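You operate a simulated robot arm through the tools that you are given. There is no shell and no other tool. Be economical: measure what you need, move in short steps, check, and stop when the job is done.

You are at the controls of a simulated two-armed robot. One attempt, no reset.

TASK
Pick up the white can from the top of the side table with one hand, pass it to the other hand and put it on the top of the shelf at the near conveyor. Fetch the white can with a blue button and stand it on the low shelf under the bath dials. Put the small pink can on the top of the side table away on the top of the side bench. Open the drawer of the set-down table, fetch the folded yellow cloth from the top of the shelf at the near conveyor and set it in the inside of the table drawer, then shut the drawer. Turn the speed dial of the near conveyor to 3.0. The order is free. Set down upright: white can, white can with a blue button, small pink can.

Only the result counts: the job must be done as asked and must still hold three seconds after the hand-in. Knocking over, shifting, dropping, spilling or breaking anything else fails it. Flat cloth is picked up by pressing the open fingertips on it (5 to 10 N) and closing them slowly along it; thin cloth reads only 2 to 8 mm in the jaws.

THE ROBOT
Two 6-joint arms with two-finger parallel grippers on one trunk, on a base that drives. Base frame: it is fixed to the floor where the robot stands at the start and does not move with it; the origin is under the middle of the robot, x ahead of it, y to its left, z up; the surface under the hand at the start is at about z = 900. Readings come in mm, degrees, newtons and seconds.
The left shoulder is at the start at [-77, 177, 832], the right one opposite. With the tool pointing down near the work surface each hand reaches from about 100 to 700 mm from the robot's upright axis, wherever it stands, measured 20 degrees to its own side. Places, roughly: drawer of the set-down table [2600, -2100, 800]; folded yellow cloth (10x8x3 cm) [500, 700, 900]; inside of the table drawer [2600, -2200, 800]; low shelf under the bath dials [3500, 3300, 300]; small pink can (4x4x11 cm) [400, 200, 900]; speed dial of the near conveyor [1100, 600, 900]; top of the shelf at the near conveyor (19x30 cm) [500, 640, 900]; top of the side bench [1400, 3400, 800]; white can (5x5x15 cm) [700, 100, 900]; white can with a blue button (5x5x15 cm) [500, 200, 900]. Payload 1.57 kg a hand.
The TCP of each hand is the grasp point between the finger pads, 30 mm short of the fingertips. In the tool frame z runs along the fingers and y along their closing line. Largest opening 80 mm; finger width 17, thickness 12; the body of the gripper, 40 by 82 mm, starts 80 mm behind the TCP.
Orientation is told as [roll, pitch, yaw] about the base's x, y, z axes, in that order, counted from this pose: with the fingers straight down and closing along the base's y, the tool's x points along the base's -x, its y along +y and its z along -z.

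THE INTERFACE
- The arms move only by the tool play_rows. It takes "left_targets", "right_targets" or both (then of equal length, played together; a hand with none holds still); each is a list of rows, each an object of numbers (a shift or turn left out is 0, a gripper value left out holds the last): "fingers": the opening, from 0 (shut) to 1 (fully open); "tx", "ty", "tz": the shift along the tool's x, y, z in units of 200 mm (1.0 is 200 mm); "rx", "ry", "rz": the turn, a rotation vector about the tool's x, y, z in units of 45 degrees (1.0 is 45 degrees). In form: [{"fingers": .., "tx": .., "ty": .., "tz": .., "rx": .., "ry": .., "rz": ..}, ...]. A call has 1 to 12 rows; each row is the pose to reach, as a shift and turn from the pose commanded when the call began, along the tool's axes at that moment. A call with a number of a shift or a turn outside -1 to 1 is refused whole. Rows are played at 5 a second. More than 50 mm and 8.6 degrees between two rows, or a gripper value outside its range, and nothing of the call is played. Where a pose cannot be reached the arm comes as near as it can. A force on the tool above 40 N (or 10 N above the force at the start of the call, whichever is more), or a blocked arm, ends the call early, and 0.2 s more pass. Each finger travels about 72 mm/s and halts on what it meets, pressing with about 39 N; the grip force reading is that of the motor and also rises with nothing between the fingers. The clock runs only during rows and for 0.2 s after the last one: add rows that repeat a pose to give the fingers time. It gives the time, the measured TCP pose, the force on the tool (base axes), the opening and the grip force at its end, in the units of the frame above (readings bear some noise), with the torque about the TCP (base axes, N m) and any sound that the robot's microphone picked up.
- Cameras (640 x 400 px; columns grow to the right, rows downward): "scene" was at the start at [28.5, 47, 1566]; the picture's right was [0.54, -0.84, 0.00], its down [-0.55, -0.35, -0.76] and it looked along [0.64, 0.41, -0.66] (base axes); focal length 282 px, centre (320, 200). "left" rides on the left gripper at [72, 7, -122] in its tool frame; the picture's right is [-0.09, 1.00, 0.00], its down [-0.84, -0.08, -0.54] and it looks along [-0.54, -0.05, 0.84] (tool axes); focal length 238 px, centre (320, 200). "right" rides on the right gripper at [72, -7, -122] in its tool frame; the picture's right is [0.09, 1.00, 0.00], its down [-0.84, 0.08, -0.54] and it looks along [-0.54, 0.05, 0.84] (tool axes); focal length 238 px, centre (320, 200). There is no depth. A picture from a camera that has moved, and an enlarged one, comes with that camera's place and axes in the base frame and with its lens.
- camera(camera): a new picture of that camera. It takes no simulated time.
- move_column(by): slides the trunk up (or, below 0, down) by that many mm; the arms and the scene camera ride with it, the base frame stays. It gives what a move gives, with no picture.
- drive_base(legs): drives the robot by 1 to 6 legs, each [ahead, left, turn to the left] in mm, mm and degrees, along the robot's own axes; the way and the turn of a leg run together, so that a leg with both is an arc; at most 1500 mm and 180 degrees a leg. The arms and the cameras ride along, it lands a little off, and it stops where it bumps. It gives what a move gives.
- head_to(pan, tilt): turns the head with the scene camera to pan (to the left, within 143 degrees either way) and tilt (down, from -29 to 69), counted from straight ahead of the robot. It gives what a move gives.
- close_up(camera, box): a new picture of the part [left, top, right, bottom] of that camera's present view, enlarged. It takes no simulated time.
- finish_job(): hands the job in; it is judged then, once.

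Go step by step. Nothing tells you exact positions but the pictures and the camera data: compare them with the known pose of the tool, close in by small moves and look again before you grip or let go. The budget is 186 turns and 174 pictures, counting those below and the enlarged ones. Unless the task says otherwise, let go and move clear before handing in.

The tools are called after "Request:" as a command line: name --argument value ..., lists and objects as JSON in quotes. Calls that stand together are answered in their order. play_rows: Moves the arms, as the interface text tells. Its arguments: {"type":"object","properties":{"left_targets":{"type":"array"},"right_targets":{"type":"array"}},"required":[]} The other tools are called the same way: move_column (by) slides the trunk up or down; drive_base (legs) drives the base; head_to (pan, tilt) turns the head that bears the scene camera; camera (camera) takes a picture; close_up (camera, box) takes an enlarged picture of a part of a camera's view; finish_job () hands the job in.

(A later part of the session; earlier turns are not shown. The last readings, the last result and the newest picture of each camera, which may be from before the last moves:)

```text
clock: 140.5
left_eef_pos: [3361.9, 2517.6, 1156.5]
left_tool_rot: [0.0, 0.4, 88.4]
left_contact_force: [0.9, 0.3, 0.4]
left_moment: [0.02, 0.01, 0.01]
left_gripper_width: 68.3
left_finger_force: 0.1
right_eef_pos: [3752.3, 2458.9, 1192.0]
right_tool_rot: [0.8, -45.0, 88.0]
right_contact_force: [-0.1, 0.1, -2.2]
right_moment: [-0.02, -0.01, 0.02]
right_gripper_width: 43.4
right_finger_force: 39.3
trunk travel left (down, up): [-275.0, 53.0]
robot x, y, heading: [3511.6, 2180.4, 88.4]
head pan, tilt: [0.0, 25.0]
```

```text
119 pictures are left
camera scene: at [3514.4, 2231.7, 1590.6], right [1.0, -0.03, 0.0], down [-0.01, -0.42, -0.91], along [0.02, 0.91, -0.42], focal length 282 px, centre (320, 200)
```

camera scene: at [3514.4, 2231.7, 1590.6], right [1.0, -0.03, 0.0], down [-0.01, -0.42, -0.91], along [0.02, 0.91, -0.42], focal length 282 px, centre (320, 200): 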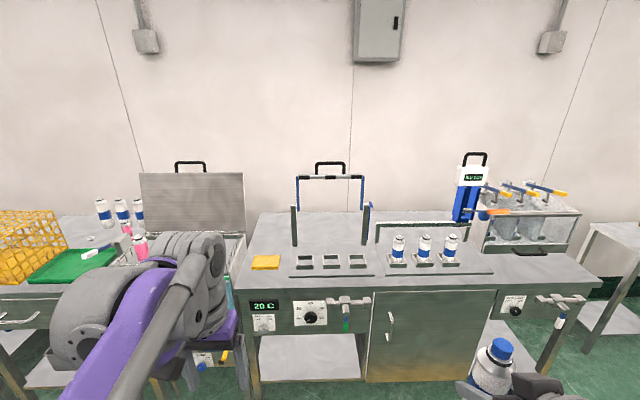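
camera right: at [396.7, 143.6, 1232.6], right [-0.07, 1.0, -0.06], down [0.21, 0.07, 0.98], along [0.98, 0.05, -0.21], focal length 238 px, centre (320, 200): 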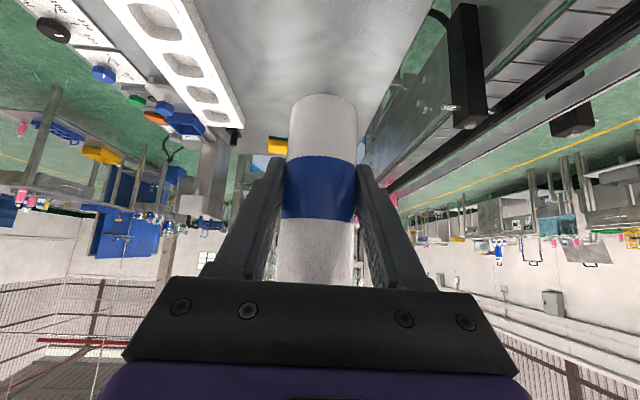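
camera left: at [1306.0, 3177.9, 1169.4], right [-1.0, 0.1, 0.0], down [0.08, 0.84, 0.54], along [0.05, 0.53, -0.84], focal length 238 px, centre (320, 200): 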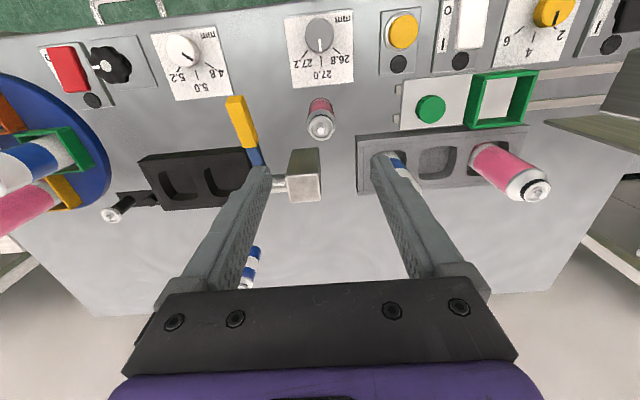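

The low shelf is under the dial panel at x≈3260–3750, with its front edge near y 3060, z 300, and clearance to about z 620. I line up a little left of it, lower the column and look again.

Request:
play_rows --left_targets '[{"tx": 0.2}, {"tx": 0.4}, {"tx": 0.5}, {"tx": 0.5}]'

Request:
drive_base --legs '[[0, 0, 1.5], [350, 160, 0]]'

Request:
move_column --by -270

Request:
head_to --pan -12 --tilt 40

Request:
camera --camera "scene"

Request:
camera --camera "right"

```text
clock: 141.5
left_eef_pos: [3358.8, 2417.4, 1157.6]
left_tool_rot: [0.0, 0.5, 88.4]
left_contact_force: [-0.3, 0.1, -0.1]
left_moment: [0.03, -0.04, -0.01]
left_gripper_width: 68.0
left_finger_force: 0.0
right_eef_pos: [3751.4, 2459.4, 1191.1]
right_tool_rot: [0.7, -44.9, 87.9]
right_contact_force: [-0.1, -0.9, -2.1]
right_moment: [0.03, 0.04, -0.03]
right_gripper_width: 43.3
right_finger_force: 38.6
trunk travel left (down, up): [-275.0, 53.0]
robot x, y, heading: [3508.6, 2179.0, 88.3]
head pan, tilt: [0.0, 25.0]
```

```text
clock: 144.3
left_eef_pos: [3195.3, 2762.8, 1157.9]
left_tool_rot: [0.0, 0.4, 90.0]
left_contact_force: [-0.5, 0.5, 0.7]
left_moment: [0.0, 0.02, 0.01]
left_gripper_width: 68.0
left_finger_force: 0.1
right_eef_pos: [3585.2, 2816.2, 1191.9]
right_tool_rot: [0.7, -45.1, 89.7]
right_contact_force: [0.0, 0.8, -1.5]
right_moment: [-0.02, 0.02, -0.01]
right_gripper_width: 43.7
right_finger_force: 39.3
trunk travel left (down, up): [-275.0, 53.0]
robot x, y, heading: [3353.2, 2531.4, 90.0]
head pan, tilt: [0.0, 25.0]
```

```text
clock: 147.0
left_eef_pos: [3195.3, 2762.9, 888.2]
left_tool_rot: [0.1, 0.4, 90.1]
left_contact_force: [0.4, -0.7, 0.9]
left_moment: [0.03, 0.03, 0.0]
left_gripper_width: 68.0
left_finger_force: 0.1
right_eef_pos: [3584.5, 2815.1, 921.7]
right_tool_rot: [0.9, -45.0, 89.7]
right_contact_force: [-0.3, -0.2, -2.0]
right_moment: [-0.02, 0.0, 0.01]
right_gripper_width: 43.7
right_finger_force: 38.7
trunk travel left (down, up): [-5.0, 323.0]
robot x, y, heading: [3354.7, 2526.5, 89.9]
head pan, tilt: [0.0, 25.0]
```

```text
clock: 147.8
left_eef_pos: [3193.9, 2762.9, 889.1]
left_tool_rot: [0.0, 0.4, 90.1]
left_contact_force: [-0.5, 0.1, 0.4]
left_moment: [-0.02, 0.03, -0.01]
left_gripper_width: 67.7
left_finger_force: 0.0
right_eef_pos: [3584.6, 2815.6, 922.0]
right_tool_rot: [0.8, -45.0, 89.7]
right_contact_force: [-0.3, -0.3, -1.4]
right_moment: [-0.06, 0.02, -0.02]
right_gripper_width: 43.4
right_finger_force: 39.1
trunk travel left (down, up): [-5.0, 323.0]
robot x, y, heading: [3356.2, 2530.0, 90.0]
head pan, tilt: [-12.0, 40.0]
```

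```text
118 pictures are left
camera scene: at [3371.5, 2623.1, 1292.7], right [0.98, -0.21, 0.0], down [-0.13, -0.63, -0.77], along [0.16, 0.75, -0.64], focal length 282 px, centre (320, 200)
```

scene: 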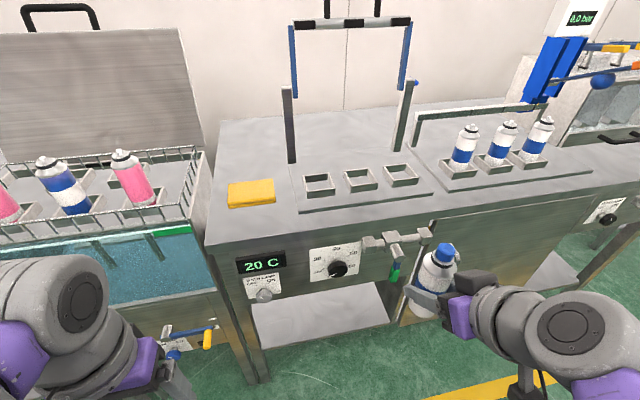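

```text
117 pictures are left
camera right: at [3592.3, 2679.2, 957.5], right [-1.0, -0.07, -0.06], down [-0.07, 0.21, 0.98], along [-0.06, 0.98, -0.21], focal length 238 px, centre (320, 200)
```

right: 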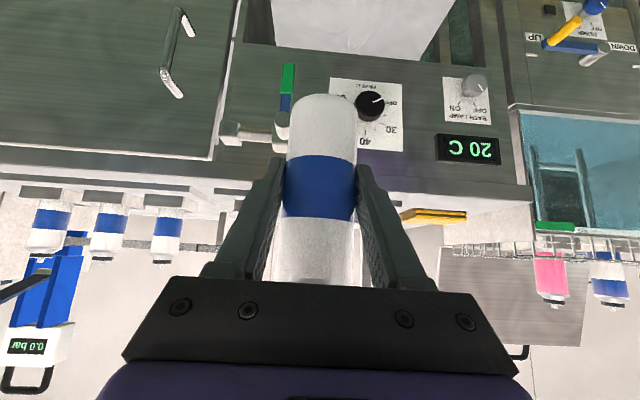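

The shelf front edge is at y≈3055, and the nozzle hangs at x≈3630. I aim for x 3470, go forward to y 2940 and then down in front of the panel.

Request:
play_rows --right_targets '[{"ty": 0.15}, {"ty": 0.3, "tx": -0.05, "tz": 0.05}, {"ty": 0.45, "tx": -0.15, "tz": 0.15}, {"ty": 0.575, "tx": -0.25, "tz": 0.25}, {"ty": 0.575, "tx": -0.4, "tz": 0.4}, {"ty": 0.575, "tx": -0.44, "tz": 0.44}, {"ty": 0.575, "tx": -0.44, "tz": 0.44}]'

Request:
play_rows --right_targets '[{"tx": 0.16, "tz": 0.16}, {"tx": 0.32, "tz": 0.32}, {"tx": 0.48, "tz": 0.48}, {"tx": 0.64, "tz": 0.64}, {"tx": 0.8, "tz": 0.8}, {"tx": 0.96, "tz": 0.96}, {"tx": 0.96, "tz": 0.96}]'

Request:
camera --camera "right"

Request:
camera --camera "scene"

```text
clock: 149.4
left_eef_pos: [3193.9, 2762.5, 887.3]
left_tool_rot: [0.0, 0.5, 90.2]
left_contact_force: [0.3, 1.1, 0.1]
left_moment: [0.01, -0.02, -0.01]
left_gripper_width: 67.8
left_finger_force: 0.1
right_eef_pos: [3467.8, 2939.8, 923.0]
right_tool_rot: [0.7, -45.0, 89.6]
right_contact_force: [-0.5, 0.2, -1.7]
right_moment: [0.0, -0.01, -0.01]
right_gripper_width: 43.6
right_finger_force: 39.1
trunk travel left (down, up): [-5.0, 323.0]
robot x, y, heading: [3353.1, 2530.1, 89.8]
head pan, tilt: [-12.0, 40.0]
```

```text
clock: 151.0
left_eef_pos: [3194.4, 2762.8, 888.7]
left_tool_rot: [0.0, 0.5, 90.0]
left_contact_force: [-0.1, 0.2, 0.1]
left_moment: [-0.01, -0.01, -0.01]
left_gripper_width: 68.0
left_finger_force: 0.0
right_eef_pos: [3466.2, 2940.3, 649.9]
right_tool_rot: [0.7, -45.0, 89.7]
right_contact_force: [0.0, -0.1, -2.0]
right_moment: [-0.01, -0.04, 0.06]
right_gripper_width: 43.3
right_finger_force: 38.6
trunk travel left (down, up): [-5.0, 323.0]
robot x, y, heading: [3358.2, 2529.5, 90.0]
head pan, tilt: [-12.0, 40.0]
```

```text
116 pictures are left
camera right: at [3473.6, 2803.4, 686.5], right [-1.0, -0.07, -0.06], down [-0.07, 0.21, 0.98], along [-0.06, 0.98, -0.21], focal length 238 px, centre (320, 200)
```

right: 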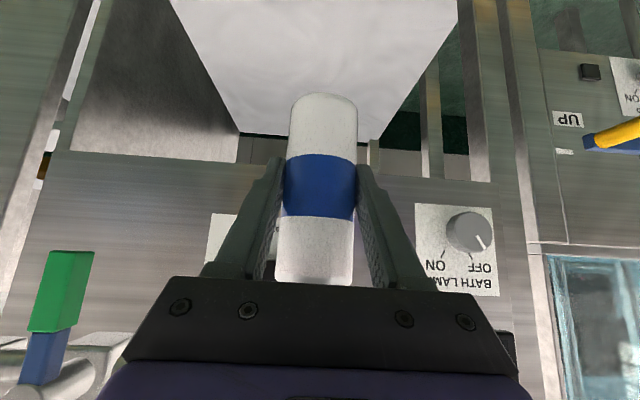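

```text
115 pictures are left
camera scene: at [3371.5, 2623.0, 1292.7], right [0.98, -0.21, 0.0], down [-0.13, -0.63, -0.77], along [0.16, 0.75, -0.64], focal length 282 px, centre (320, 200)
```

scene: 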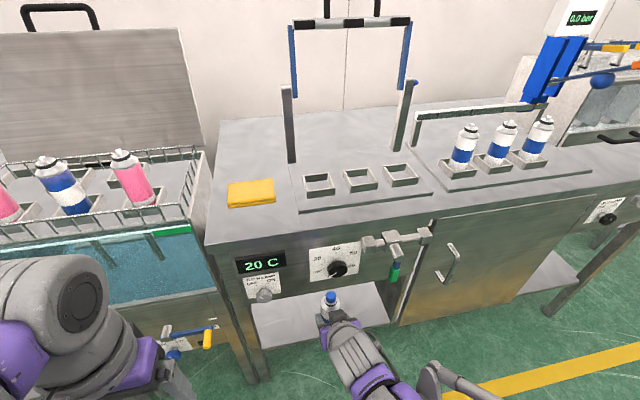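

The shelf is empty and visible. I go on down to z≈375.

Request:
play_rows --right_targets '[{"tx": 0.16, "tz": 0.16}, {"tx": 0.32, "tz": 0.32}, {"tx": 0.48, "tz": 0.48}, {"tx": 0.64, "tz": 0.64}, {"tx": 0.8, "tz": 0.8}, {"tx": 0.96, "tz": 0.96}, {"tx": 0.96, "tz": 0.96}]'

Request:
camera --camera "right"

Request:
camera --camera "scene"

```text
clock: 152.6
left_eef_pos: [3195.0, 2762.4, 889.0]
left_tool_rot: [0.0, 0.4, 90.0]
left_contact_force: [-0.1, -0.8, 0.9]
left_moment: [-0.03, 0.0, 0.02]
left_gripper_width: 68.2
left_finger_force: 0.0
right_eef_pos: [3453.1, 2997.8, 419.6]
right_tool_rot: [0.8, -44.8, 89.7]
right_contact_force: [0.4, 0.8, -2.2]
right_moment: [0.01, 0.02, -0.03]
right_gripper_width: 43.3
right_finger_force: 39.0
right hand out of reach, approached as far as the arm can: row 4, 5, 6, 7
trunk travel left (down, up): [-5.0, 323.0]
robot x, y, heading: [3353.6, 2525.2, 90.1]
head pan, tilt: [-12.0, 40.0]
```

```text
114 pictures are left
camera right: at [3462.1, 2860.8, 455.5], right [-1.0, -0.07, -0.06], down [-0.07, 0.21, 0.98], along [-0.06, 0.98, -0.21], focal length 238 px, centre (320, 200)
```

right: 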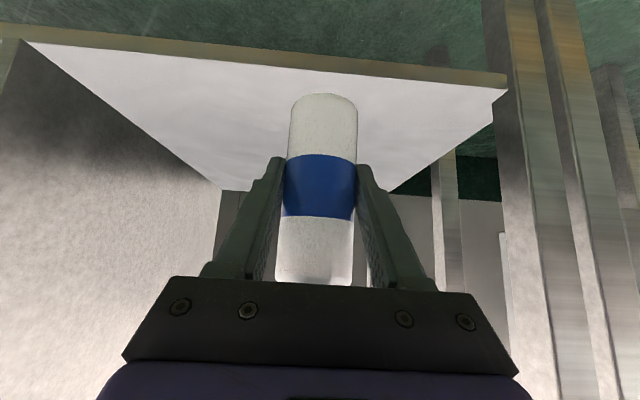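

```text
113 pictures are left
camera scene: at [3371.5, 2622.9, 1292.7], right [0.98, -0.21, 0.0], down [-0.13, -0.63, -0.77], along [0.16, 0.75, -0.64], focal length 282 px, centre (320, 200)
```

scene: 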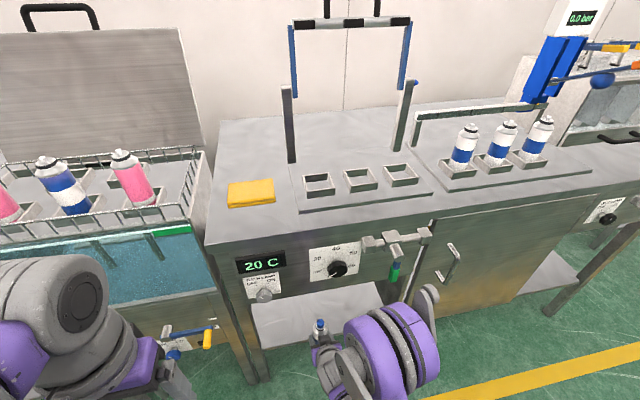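

The arm was folded too tightly there, and the hand drifted forward to y 2998. Going forward should open it up, so I advance in small steps over the shelf.

Request:
play_rows --right_targets '[{"tx": -0.1, "tz": 0.1}, {"tx": -0.2, "tz": 0.2}, {"tx": -0.25, "tz": 0.25}, {"tx": -0.25, "tz": 0.25}]'

Request:
camera --camera "scene"

Request:
camera --camera "right"

```text
clock: 153.6
left_eef_pos: [3194.0, 2762.0, 888.0]
left_tool_rot: [0.0, 0.4, 90.1]
left_contact_force: [-0.8, 0.1, -0.6]
left_moment: [0.0, -0.03, -0.03]
left_gripper_width: 68.0
left_finger_force: 0.0
right_eef_pos: [3454.9, 3068.3, 421.2]
right_tool_rot: [0.8, -44.9, 89.8]
right_contact_force: [1.3, -0.5, -1.4]
right_moment: [0.02, -0.01, 0.0]
right_gripper_width: 43.6
right_finger_force: 38.4
trunk travel left (down, up): [-5.0, 323.0]
robot x, y, heading: [3353.5, 2528.0, 90.2]
head pan, tilt: [-12.0, 40.0]
```

```text
112 pictures are left
camera scene: at [3371.5, 2623.2, 1292.7], right [0.98, -0.21, 0.0], down [-0.13, -0.63, -0.77], along [0.16, 0.75, -0.64], focal length 282 px, centre (320, 200)
```

scene: 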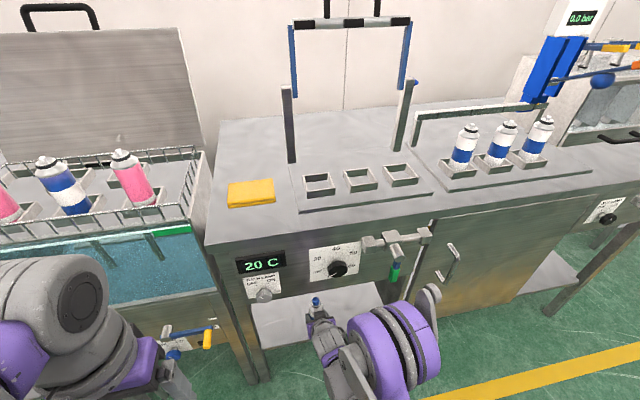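

```text
111 pictures are left
camera right: at [3462.9, 2931.8, 455.6], right [-1.0, -0.07, -0.06], down [-0.07, 0.21, 0.98], along [-0.06, 0.98, -0.21], focal length 238 px, centre (320, 200)
```

right: 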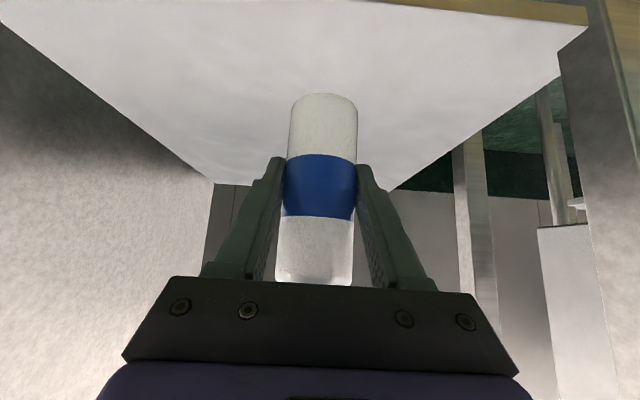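

All clear so far. I continue forward to y≈3130 and down to just above the shelf.

Request:
play_rows --right_targets '[{"tx": -0.1, "tz": 0.1}, {"tx": -0.2, "tz": 0.2}, {"tx": -0.22, "tz": 0.22}, {"tx": -0.14, "tz": 0.3}, {"tx": -0.07, "tz": 0.37}, {"tx": -0.05, "tz": 0.39}, {"tx": -0.05, "tz": 0.39}]'

Request:
camera --camera "scene"

Request:
camera --camera "right"

```text
clock: 155.2
left_eef_pos: [3194.7, 2763.1, 888.4]
left_tool_rot: [0.0, 0.4, 90.1]
left_contact_force: [-0.4, 0.1, -0.4]
left_moment: [-0.03, -0.01, 0.0]
left_gripper_width: 67.8
left_finger_force: 0.1
right_eef_pos: [3454.8, 3130.6, 372.9]
right_tool_rot: [0.8, -44.9, 89.7]
right_contact_force: [0.1, 0.0, -1.3]
right_moment: [0.02, -0.01, 0.01]
right_gripper_width: 43.3
right_finger_force: 38.9
trunk travel left (down, up): [-5.0, 323.0]
robot x, y, heading: [3356.4, 2533.1, 90.2]
head pan, tilt: [-12.0, 40.0]
```

```text
110 pictures are left
camera scene: at [3371.5, 2623.2, 1292.7], right [0.98, -0.21, 0.0], down [-0.13, -0.63, -0.77], along [0.16, 0.75, -0.64], focal length 282 px, centre (320, 200)
```

scene: 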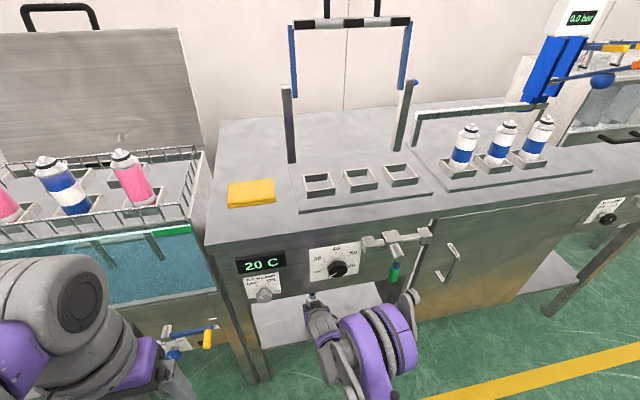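

```text
109 pictures are left
camera right: at [3462.4, 2993.4, 407.7], right [-1.0, -0.07, -0.06], down [-0.07, 0.21, 0.98], along [-0.06, 0.98, -0.21], focal length 238 px, centre (320, 200)
```

right: 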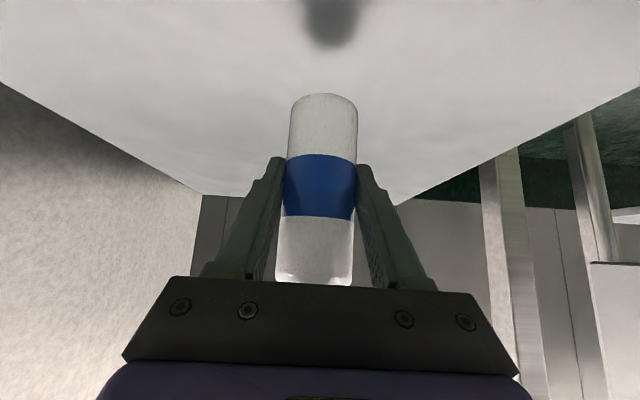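

Bottom is about 19 mm above the shelf. I lower slowly to contact.

Request:
play_rows --right_targets '[{"tx": 0.035, "tz": 0.035}, {"tx": 0.05, "tz": 0.05}, {"tx": 0.058, "tz": 0.058}, {"tx": 0.064, "tz": 0.064}, {"tx": 0.064, "tz": 0.064}]'

```text
clock: 156.4
left_eef_pos: [3194.9, 2762.6, 888.1]
left_tool_rot: [0.1, 0.4, 90.2]
left_contact_force: [-0.2, -0.2, -0.8]
left_moment: [0.0, 0.01, -0.01]
left_gripper_width: 67.9
left_finger_force: 0.0
right_eef_pos: [3454.1, 3130.1, 354.3]
right_tool_rot: [0.8, -45.0, 89.8]
right_contact_force: [-0.3, 0.4, -1.1]
right_moment: [0.02, -0.01, 0.0]
right_gripper_width: 43.5
right_finger_force: 39.3
trunk travel left (down, up): [-5.0, 323.0]
robot x, y, heading: [3353.4, 2527.9, 90.5]
head pan, tilt: [-12.0, 40.0]
```

Request:
play_rows --right_targets '[{"tx": 0.004, "tz": 0.004}, {"tx": 0.008, "tz": 0.008}, {"tx": 0.012, "tz": 0.012}, {"tx": 0.012, "tz": 0.012}]'

Request:
camera --camera "right"

```text
clock: 157.4
left_eef_pos: [3193.8, 2763.2, 887.7]
left_tool_rot: [0.0, 0.5, 90.0]
left_contact_force: [-0.6, -0.2, 0.8]
left_moment: [0.01, 0.02, 0.0]
left_gripper_width: 68.0
left_finger_force: 0.1
right_eef_pos: [3454.2, 3129.0, 350.7]
right_tool_rot: [0.7, -45.0, 89.7]
right_contact_force: [-0.4, 0.1, -1.9]
right_moment: [0.0, 0.01, 0.01]
right_gripper_width: 43.8
right_finger_force: 39.4
trunk travel left (down, up): [-5.0, 323.0]
robot x, y, heading: [3357.1, 2526.1, 89.9]
head pan, tilt: [-12.0, 40.0]
```

```text
108 pictures are left
camera right: at [3461.9, 2993.2, 386.6], right [-1.0, -0.07, -0.06], down [-0.07, 0.21, 0.98], along [-0.06, 0.98, -0.21], focal length 238 px, centre (320, 200)
```

right: 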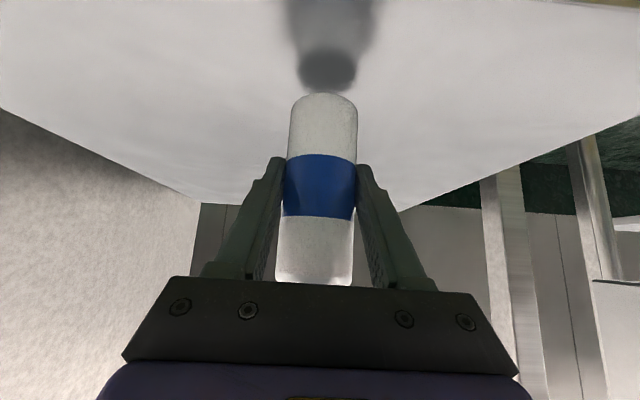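

The shelf is lower than 300; from the shadow I make it z≈270. I keep lowering in small steps.

Request:
play_rows --right_targets '[{"tx": 0.02, "tz": 0.02}, {"tx": 0.04, "tz": 0.04}, {"tx": 0.055, "tz": 0.055}, {"tx": 0.065, "tz": 0.065}, {"tx": 0.065, "tz": 0.065}]'

Request:
camera --camera "right"

```text
clock: 158.6
left_eef_pos: [3194.8, 2759.6, 887.5]
left_tool_rot: [-0.1, 0.3, 90.1]
left_contact_force: [-0.4, -0.1, -0.8]
left_moment: [0.0, 0.0, 0.03]
left_gripper_width: 68.1
left_finger_force: 0.1
right_eef_pos: [3453.8, 3129.8, 335.4]
right_tool_rot: [0.7, -45.3, 89.8]
right_contact_force: [2.4, -3.6, 37.4]
right_moment: [0.56, -0.21, 0.07]
right_gripper_width: 43.8
right_finger_force: 38.9
trunk travel left (down, up): [-5.0, 323.0]
robot x, y, heading: [3357.8, 2529.1, 89.7]
head pan, tilt: [-12.0, 40.0]
```

```text
107 pictures are left
camera right: at [3461.8, 2992.6, 370.0], right [-1.0, -0.07, -0.06], down [-0.07, 0.2, 0.98], along [-0.06, 0.98, -0.21], focal length 238 px, centre (320, 200)
```

right: 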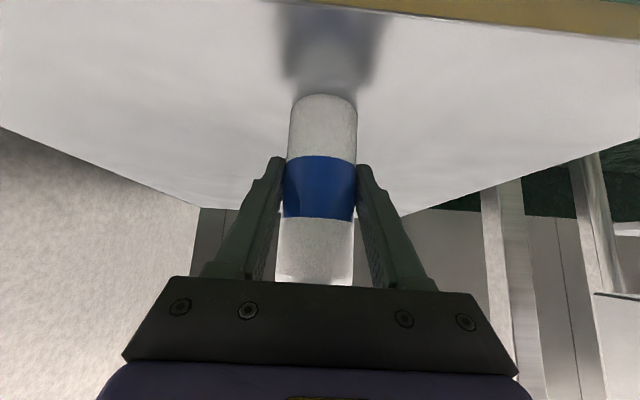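

It is pressing with 37 N. I ease up about 3 mm before opening.

Request:
play_rows --right_targets '[{"tx": -0.008, "tz": -0.008}, {"tx": -0.011, "tz": -0.011}, {"tx": -0.011, "tz": -0.011}]'

```text
clock: 159.4
left_eef_pos: [3193.8, 2761.8, 888.0]
left_tool_rot: [-0.1, 0.4, 90.1]
left_contact_force: [0.6, -0.7, -0.5]
left_moment: [0.01, 0.03, -0.02]
left_gripper_width: 68.3
left_finger_force: 0.0
right_eef_pos: [3454.1, 3127.9, 335.3]
right_tool_rot: [0.8, -45.1, 89.7]
right_contact_force: [-1.6, 2.3, 6.0]
right_moment: [0.31, 0.01, 0.05]
right_gripper_width: 43.4
right_finger_force: 39.2
trunk travel left (down, up): [-5.0, 323.0]
robot x, y, heading: [3357.1, 2527.9, 90.0]
head pan, tilt: [-12.0, 40.0]
```

Light contact now (6 N). I open slowly and check.

Request:
play_rows --right_targets '[{"fingers": 0.58}, {"fingers": 0.65}, {"fingers": 0.8}, {"fingers": 1.0}, {"fingers": 1.0}]'

Request:
camera --camera "right"

```text
clock: 160.6
left_eef_pos: [3193.3, 2762.0, 888.4]
left_tool_rot: [0.0, 0.5, 90.1]
left_contact_force: [-0.4, 0.7, 0.1]
left_moment: [0.0, -0.01, -0.02]
left_gripper_width: 67.9
left_finger_force: 0.1
right_eef_pos: [3454.9, 3130.1, 335.1]
right_tool_rot: [0.7, -45.0, 89.7]
right_contact_force: [0.6, -0.3, 0.3]
right_moment: [0.0, 0.01, -0.02]
right_gripper_width: 80.3
right_finger_force: 0.0
trunk travel left (down, up): [-5.0, 323.0]
robot x, y, heading: [3358.3, 2530.8, 90.0]
head pan, tilt: [-12.0, 40.0]
```

```text
106 pictures are left
camera right: at [3462.1, 2993.1, 371.3], right [-1.0, -0.07, -0.06], down [-0.07, 0.21, 0.98], along [-0.06, 0.98, -0.21], focal length 238 px, centre (320, 200)
```

right: 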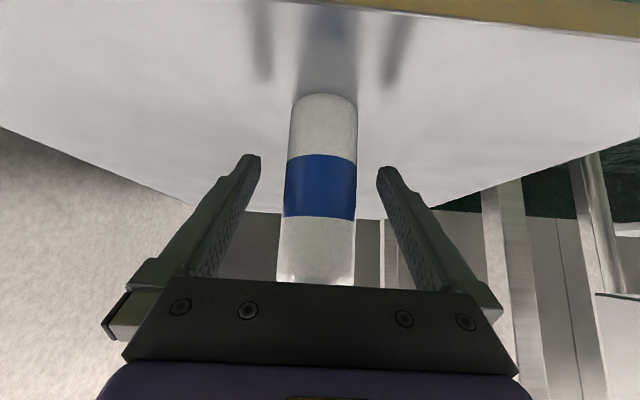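

It stands alone. I back out along the fingers and rise in front of the panel.

Request:
play_rows --right_targets '[{"tz": -0.1}, {"tz": -0.25}, {"tz": -0.45}, {"tz": -0.65}, {"tz": -0.82}, {"tz": -1.0}, {"tz": -1.0}]'

Request:
camera --camera "right"

Request:
camera --camera "scene"

```text
clock: 162.2
left_eef_pos: [3194.0, 2762.5, 887.2]
left_tool_rot: [0.0, 0.4, 90.1]
left_contact_force: [0.3, -0.2, -0.6]
left_moment: [0.0, -0.02, -0.01]
left_gripper_width: 68.1
left_finger_force: 0.1
right_eef_pos: [3455.1, 2988.1, 477.9]
right_tool_rot: [0.7, -45.0, 89.8]
right_contact_force: [0.8, -0.5, 1.1]
right_moment: [0.01, 0.03, 0.02]
right_gripper_width: 79.9
right_finger_force: 0.0
trunk travel left (down, up): [-5.0, 323.0]
robot x, y, heading: [3356.2, 2530.6, 90.1]
head pan, tilt: [-12.0, 40.0]
```

```text
105 pictures are left
camera right: at [3463.6, 2851.2, 512.5], right [-1.0, -0.07, -0.06], down [-0.07, 0.21, 0.98], along [-0.06, 0.98, -0.21], focal length 238 px, centre (320, 200)
```

right: 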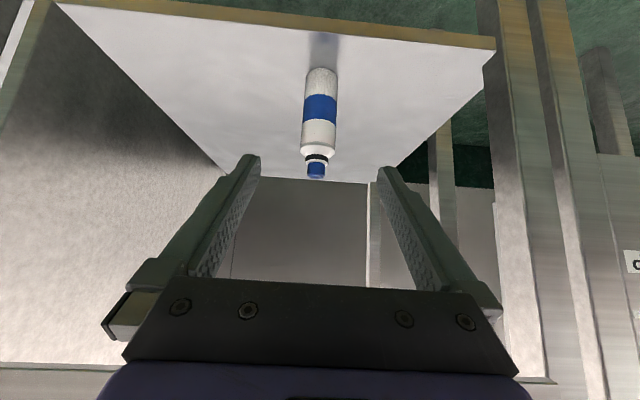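

```text
104 pictures are left
camera scene: at [3371.5, 2623.2, 1292.7], right [0.98, -0.21, 0.0], down [-0.13, -0.63, -0.77], along [0.16, 0.75, -0.64], focal length 282 px, centre (320, 200)
```

scene: 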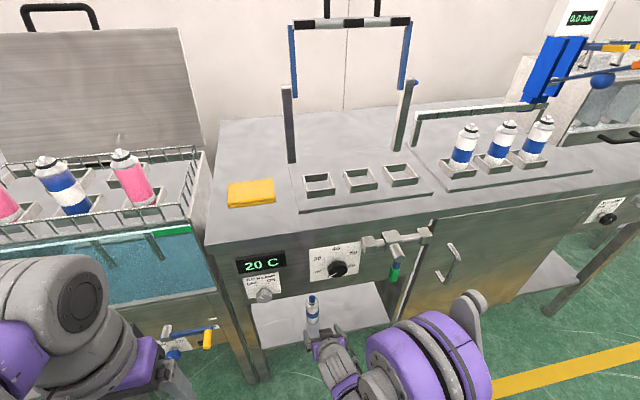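

The blue-button can stands on the low shelf. I back away, raise the column and drive to the conveyor's open side.

Request:
drive_base --legs '[[-450, 0, 0]]'

Request:
move_column --by 270

Request:
play_rows --right_targets '[{"tx": -0.15, "tz": -0.15, "ry": 0.15}, {"tx": -0.3, "tz": -0.3, "ry": 0.3}, {"tx": -0.45, "tz": -0.45, "ry": 0.46}, {"tx": -0.6, "tz": -0.6, "ry": 0.62}, {"tx": -0.75, "tz": -0.75, "ry": 0.8}, {"tx": -0.9, "tz": -0.9, "ry": 1.0}, {"tx": -0.9, "tz": -0.9, "ry": 1.0}]'

Request:
head_to --pan 140 --tilt 22

Request:
camera --camera "scene"

```text
clock: 164.9
left_eef_pos: [3196.0, 2315.0, 887.3]
left_tool_rot: [-0.1, 0.4, 90.2]
left_contact_force: [-0.3, -0.8, 0.4]
left_moment: [0.01, -0.01, -0.02]
left_gripper_width: 67.8
left_finger_force: 0.0
right_eef_pos: [3456.2, 2541.4, 476.6]
right_tool_rot: [0.7, -45.0, 89.9]
right_contact_force: [0.0, -0.9, -0.8]
right_moment: [0.0, 0.01, -0.02]
right_gripper_width: 80.0
right_finger_force: 0.2
trunk travel left (down, up): [-5.0, 323.0]
robot x, y, heading: [3355.0, 2083.6, 90.1]
head pan, tilt: [-12.0, 40.0]
```

```text
clock: 167.7
left_eef_pos: [3194.9, 2314.4, 1158.7]
left_tool_rot: [0.0, 0.4, 90.2]
left_contact_force: [0.1, 0.1, -0.3]
left_moment: [0.01, -0.04, 0.02]
left_gripper_width: 68.0
left_finger_force: 0.1
right_eef_pos: [3457.0, 2548.1, 754.0]
right_tool_rot: [0.8, -45.7, 89.9]
right_contact_force: [0.0, -0.6, -0.7]
right_moment: [-0.01, -0.01, -0.01]
right_gripper_width: 79.9
right_finger_force: 0.0
trunk travel left (down, up): [-275.0, 53.0]
robot x, y, heading: [3357.4, 2078.0, 90.4]
head pan, tilt: [-12.0, 40.0]
```

```text
refused: row 6 steps farther than a row can; nothing moved
```

```text
clock: 170.0
left_eef_pos: [3194.6, 2313.6, 1158.6]
left_tool_rot: [0.0, 0.4, 90.3]
left_contact_force: [-0.5, -0.4, -0.1]
left_moment: [-0.03, -0.04, -0.02]
left_gripper_width: 68.1
left_finger_force: 0.0
right_eef_pos: [3455.7, 2549.3, 754.6]
right_tool_rot: [0.8, -45.7, 89.9]
right_contact_force: [0.4, 0.1, 0.2]
right_moment: [0.02, 0.0, -0.01]
right_gripper_width: 80.1
right_finger_force: 0.1
trunk travel left (down, up): [-275.0, 53.0]
robot x, y, heading: [3357.4, 2080.4, 90.3]
head pan, tilt: [140.0, 22.0]
```

```text
103 pictures are left
camera scene: at [3296.3, 1970.4, 1595.5], right [-0.77, 0.64, 0.0], down [0.24, 0.29, -0.93], along [-0.59, -0.71, -0.37], focal length 282 px, centre (320, 200)
```

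scene: 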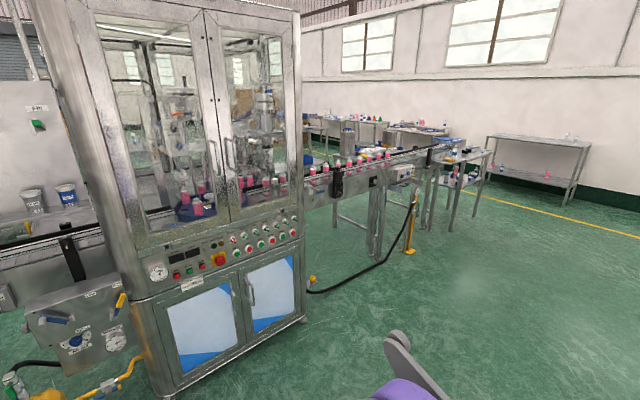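

The near conveyor comes out of the machine, and its control box is on this side near x 1100. I redo the right arm move in smaller steps and drive over.

Request:
play_rows --right_targets '[{"tx": -0.12, "tz": -0.12, "ry": 0.14}, {"tx": -0.27, "tz": -0.27, "ry": 0.28}, {"tx": -0.42, "tz": -0.42, "ry": 0.42}, {"tx": -0.57, "tz": -0.57, "ry": 0.57}, {"tx": -0.72, "tz": -0.72, "ry": 0.72}, {"tx": -0.85, "tz": -0.85, "ry": 0.87}, {"tx": -0.95, "tz": -0.95, "ry": 1.0}, {"tx": -0.95, "tz": -0.95, "ry": 1.0}]'

Request:
drive_base --legs '[[0, 0, 90], [1200, 0, 0], [1050, 0, 0], [0, 0, 90]]'

Request:
head_to --pan 0 --tilt 22

Request:
camera --camera "scene"

```text
clock: 171.8
left_eef_pos: [3195.6, 2315.2, 1158.6]
left_tool_rot: [-0.1, 0.3, 90.2]
left_contact_force: [-0.7, 0.2, -0.7]
left_moment: [0.01, -0.01, 0.02]
left_gripper_width: 68.0
left_finger_force: 0.2
right_eef_pos: [3458.9, 2547.7, 1025.0]
right_tool_rot: [0.6, -0.6, 90.5]
right_contact_force: [-0.3, -0.2, -0.2]
right_moment: [0.01, 0.02, -0.01]
right_gripper_width: 80.0
right_finger_force: 0.0
trunk travel left (down, up): [-275.0, 53.0]
robot x, y, heading: [3355.1, 2081.2, 90.3]
head pan, tilt: [140.0, 22.0]
```

```text
clock: 190.6
left_eef_pos: [1278.4, 1834.1, 1158.4]
left_tool_rot: [0.0, 0.4, -88.7]
left_contact_force: [0.0, -1.2, 0.2]
left_moment: [-0.03, -0.02, -0.02]
left_gripper_width: 68.0
left_finger_force: 0.1
right_eef_pos: [1019.1, 1596.1, 1024.5]
right_tool_rot: [0.5, -0.7, -88.4]
right_contact_force: [0.0, 0.7, -0.9]
right_moment: [0.02, 0.01, 0.02]
right_gripper_width: 80.1
right_finger_force: 0.2
trunk travel left (down, up): [-275.0, 53.0]
robot x, y, heading: [1109.4, 2064.7, -88.8]
head pan, tilt: [140.0, 22.0]
```

```text
clock: 192.8
left_eef_pos: [1277.9, 1833.4, 1158.1]
left_tool_rot: [0.1, 0.4, -88.8]
left_contact_force: [-0.7, 0.0, -0.5]
left_moment: [0.01, 0.0, -0.01]
left_gripper_width: 68.0
left_finger_force: 0.1
right_eef_pos: [1018.4, 1595.3, 1025.1]
right_tool_rot: [0.5, -0.7, -88.5]
right_contact_force: [0.1, 0.1, -0.3]
right_moment: [0.05, 0.0, -0.01]
right_gripper_width: 80.0
right_finger_force: 0.0
trunk travel left (down, up): [-275.0, 53.0]
robot x, y, heading: [1111.0, 2066.1, -88.6]
head pan, tilt: [0.0, 22.0]
```

```text
102 pictures are left
camera scene: at [1111.7, 2013.5, 1595.5], right [-1.0, -0.02, 0.0], down [-0.01, 0.37, -0.93], along [0.02, -0.93, -0.37], focal length 282 px, centre (320, 200)
```

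scene: 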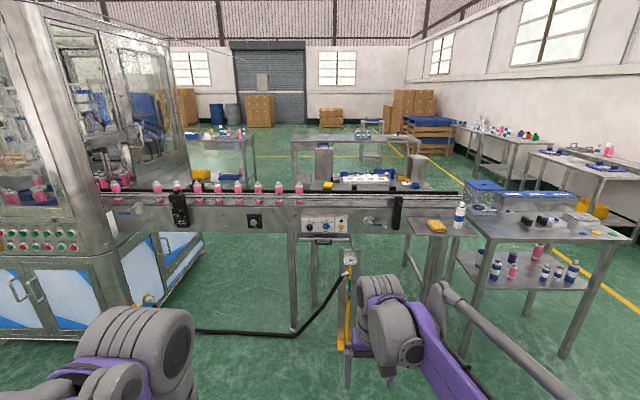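

The control box is ahead at about (1115,640,890). I take a close-up to read the dials.

Request:
drive_base --legs '[[700, 0, -1.3]]'

Request:
head_to --pan 0 --tilt 38

Request:
camera --camera "scene"

Request:
close_up --camera "scene" --box '[270, 150, 390, 240]'

```text
clock: 196.6
left_eef_pos: [1284.2, 1131.3, 1157.5]
left_tool_rot: [0.1, 0.4, -89.7]
left_contact_force: [-0.7, 0.0, -0.6]
left_moment: [0.03, 0.01, -0.01]
left_gripper_width: 67.7
left_finger_force: 0.1
right_eef_pos: [1020.7, 898.7, 1023.0]
right_tool_rot: [0.5, -0.6, -89.5]
right_contact_force: [0.5, -0.1, 0.3]
right_moment: [0.01, -0.02, 0.02]
right_gripper_width: 79.8
right_finger_force: 0.1
trunk travel left (down, up): [-275.0, 53.0]
robot x, y, heading: [1122.8, 1363.7, -89.4]
head pan, tilt: [0.0, 22.0]
```

```text
clock: 197.4
left_eef_pos: [1284.8, 1131.8, 1158.8]
left_tool_rot: [0.0, 0.4, -89.7]
left_contact_force: [1.0, -0.6, -0.1]
left_moment: [0.0, 0.05, -0.01]
left_gripper_width: 68.1
left_finger_force: 0.1
right_eef_pos: [1021.0, 898.7, 1023.5]
right_tool_rot: [0.6, -0.7, -89.6]
right_contact_force: [0.4, 0.8, 0.3]
right_moment: [0.01, 0.01, -0.01]
right_gripper_width: 79.8
right_finger_force: 0.0
trunk travel left (down, up): [-275.0, 53.0]
robot x, y, heading: [1120.3, 1366.3, -89.6]
head pan, tilt: [0.0, 38.0]
```

```text
101 pictures are left
camera scene: at [1121.2, 1321.2, 1570.4], right [-1.0, -0.01, 0.0], down [0.0, 0.61, -0.79], along [0.01, -0.79, -0.62], focal length 282 px, centre (320, 200)
```

scene: 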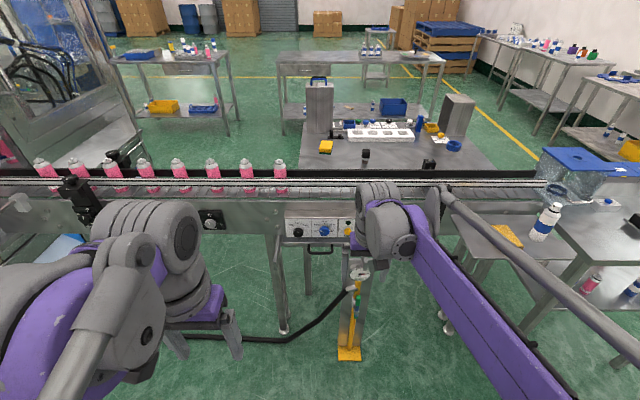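

```text
4.44 times, centred on (330, 195) of scene
camera zoom: at [1121.2, 1321.2, 1570.4], right [-1.0, -0.01, 0.0], down [0.0, 0.61, -0.79], along [0.01, -0.79, -0.62], focal length 1254 px, centre (276, 222)
```

zoom: 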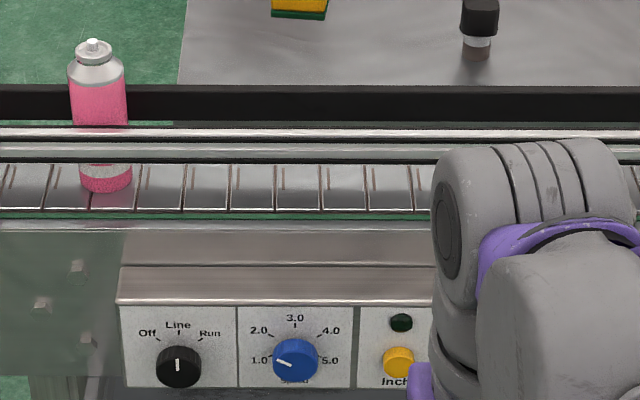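

The blue speed knob is at about (1115,640,908) and its pointer is near 1.0. I turn the right hand horizontal, facing the panel, and offset the base so the right arm is comfortable.

Request:
play_rows --right_targets '[{"tx": 0.1, "ry": -0.15}, {"tx": 0.2, "ry": -0.3}, {"tx": 0.3, "ry": -0.45}, {"tx": 0.4, "ry": -0.6}, {"tx": 0.4, "ry": -0.75}, {"tx": 0.4, "ry": -0.9}, {"tx": 0.4, "ry": -1.0}, {"tx": 0.4, "ry": -1.0}]'

Request:
play_rows --right_targets '[{"ry": -0.15}, {"ry": -0.3}, {"ry": -0.45}, {"ry": -0.6}, {"ry": -0.75}, {"ry": -0.9}, {"ry": -1.0}, {"ry": -1.0}]'

Request:
drive_base --legs '[[0, 150, 0], [110, 0, 0]]'

Request:
head_to --pan -15 --tilt 48

Request:
camera --camera "scene"

Request:
camera --camera "right"

```text
clock: 199.2
left_eef_pos: [1284.9, 1131.3, 1158.0]
left_tool_rot: [0.0, 0.3, -89.7]
left_contact_force: [-0.6, -0.7, 1.1]
left_moment: [-0.01, 0.0, -0.04]
left_gripper_width: 68.2
left_finger_force: 0.0
right_eef_pos: [1020.2, 979.9, 1023.1]
right_tool_rot: [0.8, -45.7, -90.0]
right_contact_force: [0.1, 0.2, -0.2]
right_moment: [0.01, 0.01, 0.01]
right_gripper_width: 80.0
right_finger_force: 0.0
trunk travel left (down, up): [-275.0, 53.0]
robot x, y, heading: [1122.5, 1361.7, -89.5]
head pan, tilt: [0.0, 38.0]
```

```text
clock: 201.0
left_eef_pos: [1284.9, 1131.7, 1158.4]
left_tool_rot: [0.0, 0.4, -89.7]
left_contact_force: [-0.4, -0.3, 0.8]
left_moment: [0.0, 0.02, 0.02]
left_gripper_width: 68.1
left_finger_force: 0.1
right_eef_pos: [1020.1, 980.3, 1022.8]
right_tool_rot: [142.7, -89.1, 127.8]
right_contact_force: [0.3, -0.5, 0.0]
right_moment: [-0.01, 0.02, 0.01]
right_gripper_width: 79.6
right_finger_force: 0.0
trunk travel left (down, up): [-275.0, 53.0]
robot x, y, heading: [1126.0, 1363.9, -89.4]
head pan, tilt: [0.0, 38.0]
```

```text
clock: 203.8
left_eef_pos: [1437.5, 1024.9, 1160.0]
left_tool_rot: [0.1, 0.4, -89.6]
left_contact_force: [-0.7, -0.4, 0.2]
left_moment: [0.01, -0.04, -0.01]
left_gripper_width: 68.1
left_finger_force: 0.1
right_eef_pos: [1173.8, 872.1, 1023.6]
right_tool_rot: [142.0, -89.3, 128.5]
right_contact_force: [-0.4, -0.8, -0.8]
right_moment: [0.02, -0.01, -0.03]
right_gripper_width: 79.9
right_finger_force: 0.0
trunk travel left (down, up): [-275.0, 53.0]
robot x, y, heading: [1275.1, 1256.5, -89.7]
head pan, tilt: [0.0, 38.0]
```

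```text
clock: 204.6
left_eef_pos: [1436.9, 1025.7, 1158.1]
left_tool_rot: [0.0, 0.3, -89.6]
left_contact_force: [-0.3, 0.0, 0.7]
left_moment: [0.0, 0.0, -0.01]
left_gripper_width: 67.8
left_finger_force: 0.1
right_eef_pos: [1173.8, 872.8, 1022.7]
right_tool_rot: [142.2, -89.1, 128.3]
right_contact_force: [1.0, -0.1, 0.1]
right_moment: [-0.02, -0.03, 0.01]
right_gripper_width: 79.9
right_finger_force: 0.0
trunk travel left (down, up): [-275.0, 53.0]
robot x, y, heading: [1274.2, 1258.6, -89.4]
head pan, tilt: [-15.0, 48.0]
```

```text
99 pictures are left
camera scene: at [1253.4, 1224.6, 1555.9], right [-0.97, 0.25, 0.0], down [0.19, 0.72, -0.67], along [-0.17, -0.65, -0.74], focal length 282 px, centre (320, 200)
```

scene: 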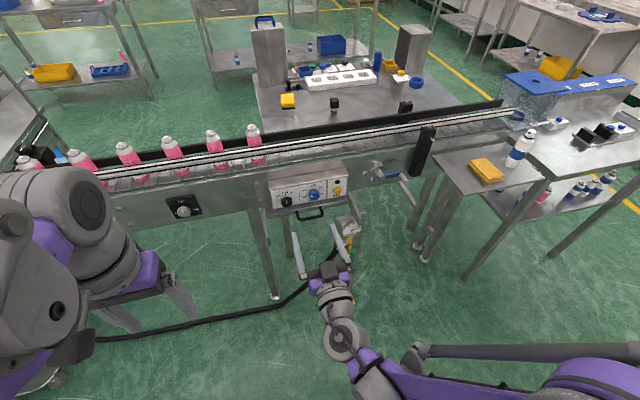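

```text
98 pictures are left
camera right: at [1166.5, 993.6, 950.0], right [1.0, 0.01, -0.08], down [0.06, 0.55, 0.83], along [0.05, -0.83, 0.55], focal length 238 px, centre (320, 200)
```

right: 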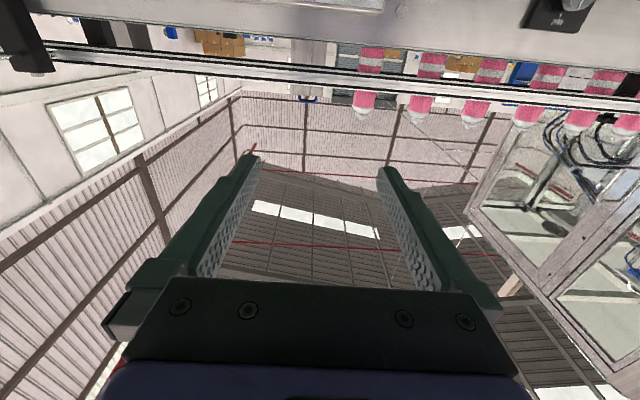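

I zoom in on the panel from the head to measure the knob and pointer.

Request:
close_up --camera "scene" --box '[255, 165, 365, 235]'

```text
5.71 times, centred on (310, 200) of scene
camera zoom: at [1253.4, 1224.6, 1555.9], right [-0.97, 0.25, 0.0], down [0.19, 0.72, -0.67], along [-0.17, -0.65, -0.74], focal length 1612 px, centre (377, 200)
```

zoom: 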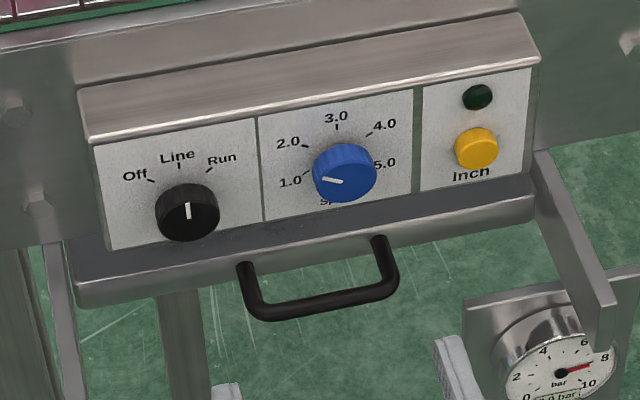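

I want a head-on look at the dial, so I tilt the right hand so that its camera faces the panel squarely.

Request:
play_rows --right_targets '[{"tx": 0.12, "ty": -0.06, "ry": 0.12}, {"tx": 0.24, "ty": -0.12, "ry": 0.25}, {"tx": 0.36, "ty": -0.18, "ry": 0.38}, {"tx": 0.48, "ty": -0.24, "ry": 0.5}, {"tx": 0.6, "ty": -0.29, "ry": 0.62}, {"tx": 0.6, "ty": -0.29, "ry": 0.73}, {"tx": 0.6, "ty": -0.29, "ry": 0.73}]'

Request:
camera --camera "right"

```text
clock: 206.2
left_eef_pos: [1436.4, 1025.2, 1157.3]
left_tool_rot: [0.0, 0.4, -89.5]
left_contact_force: [-0.6, 0.3, -0.3]
left_moment: [0.03, 0.01, -0.01]
left_gripper_width: 68.1
left_finger_force: 0.1
right_eef_pos: [1117.0, 868.4, 903.8]
right_tool_rot: [1.0, -57.8, -90.3]
right_contact_force: [1.1, -0.5, 0.1]
right_moment: [0.01, -0.05, 0.0]
right_gripper_width: 79.9
right_finger_force: 0.0
trunk travel left (down, up): [-275.0, 53.0]
robot x, y, heading: [1274.8, 1257.4, -89.7]
head pan, tilt: [-15.0, 48.0]
```

```text
96 pictures are left
camera right: at [1108.9, 1011.2, 907.4], right [1.0, 0.06, -0.07], down [0.07, 0.01, 1.0], along [0.06, -1.0, 0.01], focal length 238 px, centre (320, 200)
```

right: 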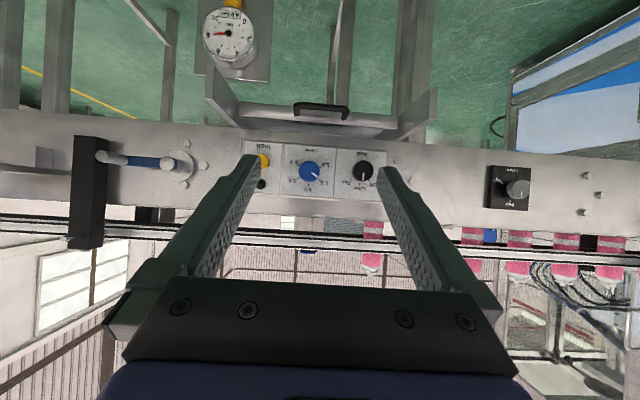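

Request:
close_up --camera "right" --box '[270, 140, 350, 190]'

```text
8.00 times, centred on (310, 165) of right
camera zoom: at [1108.9, 1011.2, 907.4], right [1.0, 0.06, -0.07], down [0.07, 0.01, 1.0], along [0.06, -1.0, 0.01], focal length 1907 px, centre (400, 480)
```

zoom: 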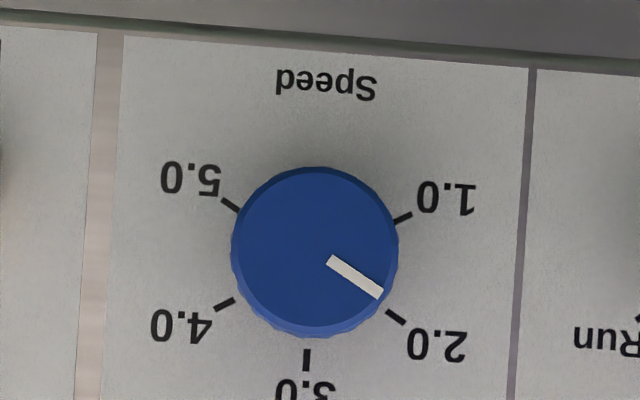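

The head-on view shows the knob (36 mm wide) at about (1111,599,863), ticks 60° apart and the pointer at about 2.0. It needs about 62° clockwise. I set the hand horizontal in front of it.

Request:
play_rows --right_targets '[{"fingers": 0.75, "tx": -0.03, "tz": 0.1, "ry": -0.12}, {"tx": -0.07, "tz": 0.22, "ry": -0.25}, {"tx": -0.11, "tz": 0.36, "ry": -0.37, "ty": -0.02}, {"tx": -0.15, "tz": 0.5, "ry": -0.5, "ty": -0.03}, {"tx": -0.19, "tz": 0.62, "ry": -0.61, "ty": -0.03}, {"tx": -0.223, "tz": 0.736, "ry": -0.716, "ty": -0.03}, {"tx": -0.223, "tz": 0.736, "ry": -0.716, "ty": -0.03}]'

Request:
play_rows --right_targets '[{"rz": -0.15}, {"rz": -0.3}, {"rz": -0.45}, {"rz": -0.58}, {"rz": -0.69}, {"rz": -0.69}]'

Request:
camera --camera "right"

Request:
camera --camera "scene"

```text
clock: 207.8
left_eef_pos: [1438.0, 1027.1, 1158.8]
left_tool_rot: [0.0, 0.4, -89.7]
left_contact_force: [-0.2, 0.0, -0.2]
left_moment: [-0.05, 0.02, -0.02]
left_gripper_width: 68.0
left_finger_force: 0.1
right_eef_pos: [1112.2, 699.5, 881.6]
right_tool_rot: [101.3, -89.6, 169.3]
right_contact_force: [-0.3, -0.2, -0.3]
right_moment: [0.01, -0.03, 0.03]
right_gripper_width: 60.0
right_finger_force: 0.1
right hand out of reach, approached as far as the arm can: row 3, 4, 5, 6, 7
trunk travel left (down, up): [-275.0, 53.0]
robot x, y, heading: [1278.7, 1256.5, -89.9]
head pan, tilt: [-15.0, 48.0]
```

```text
clock: 209.2
left_eef_pos: [1437.0, 1024.6, 1158.6]
left_tool_rot: [-0.1, 0.5, -89.7]
left_contact_force: [0.1, 0.6, 0.1]
left_moment: [0.02, -0.01, 0.01]
left_gripper_width: 68.1
left_finger_force: 0.1
right_eef_pos: [1113.3, 698.3, 880.6]
right_tool_rot: [-89.9, -59.3, 0.6]
right_contact_force: [-0.5, 0.6, -0.5]
right_moment: [0.02, 0.03, 0.02]
right_gripper_width: 59.9
right_finger_force: 0.0
trunk travel left (down, up): [-275.0, 53.0]
robot x, y, heading: [1280.2, 1262.3, -89.6]
head pan, tilt: [-15.0, 48.0]
```

```text
94 pictures are left
camera right: at [1069.7, 820.5, 822.4], right [0.81, 0.01, -0.59], down [0.49, 0.55, 0.68], along [0.33, -0.84, 0.44], focal length 238 px, centre (320, 200)
```

right: 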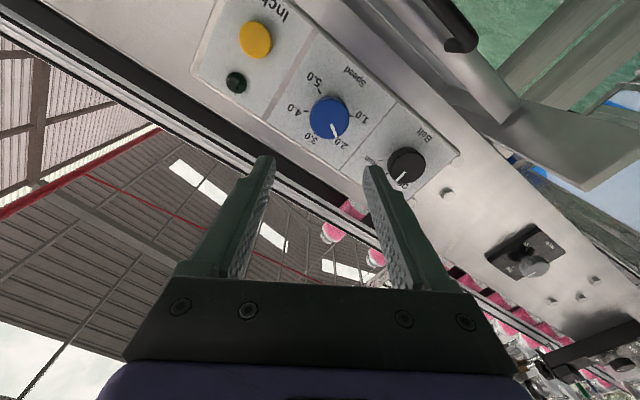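

```text
93 pictures are left
camera scene: at [1253.4, 1224.5, 1555.9], right [-0.97, 0.25, 0.0], down [0.19, 0.72, -0.67], along [-0.17, -0.65, -0.74], focal length 282 px, centre (320, 200)
```

scene: 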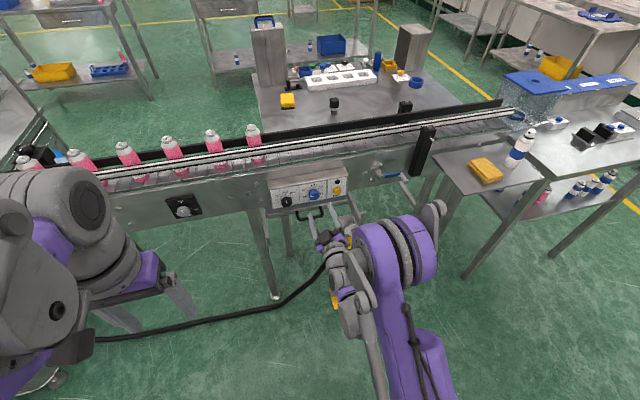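

The arm is folded too close here. I back the base 100 mm so the same target lies in easier reach, then line up.

Request:
drive_base --legs '[[-100, 0, 0]]'

```text
clock: 210.3
left_eef_pos: [1435.2, 1123.6, 1157.7]
left_tool_rot: [0.0, 0.4, -89.7]
left_contact_force: [0.0, 0.6, -0.3]
left_moment: [0.01, -0.02, -0.01]
left_gripper_width: 68.1
left_finger_force: 0.1
right_eef_pos: [1111.9, 795.9, 882.3]
right_tool_rot: [-89.9, -59.5, 0.6]
right_contact_force: [0.6, 0.0, 0.5]
right_moment: [0.01, -0.03, 0.01]
right_gripper_width: 59.9
right_finger_force: 0.0
trunk travel left (down, up): [-275.0, 53.0]
robot x, y, heading: [1274.3, 1359.1, -89.4]
head pan, tilt: [-15.0, 48.0]
```

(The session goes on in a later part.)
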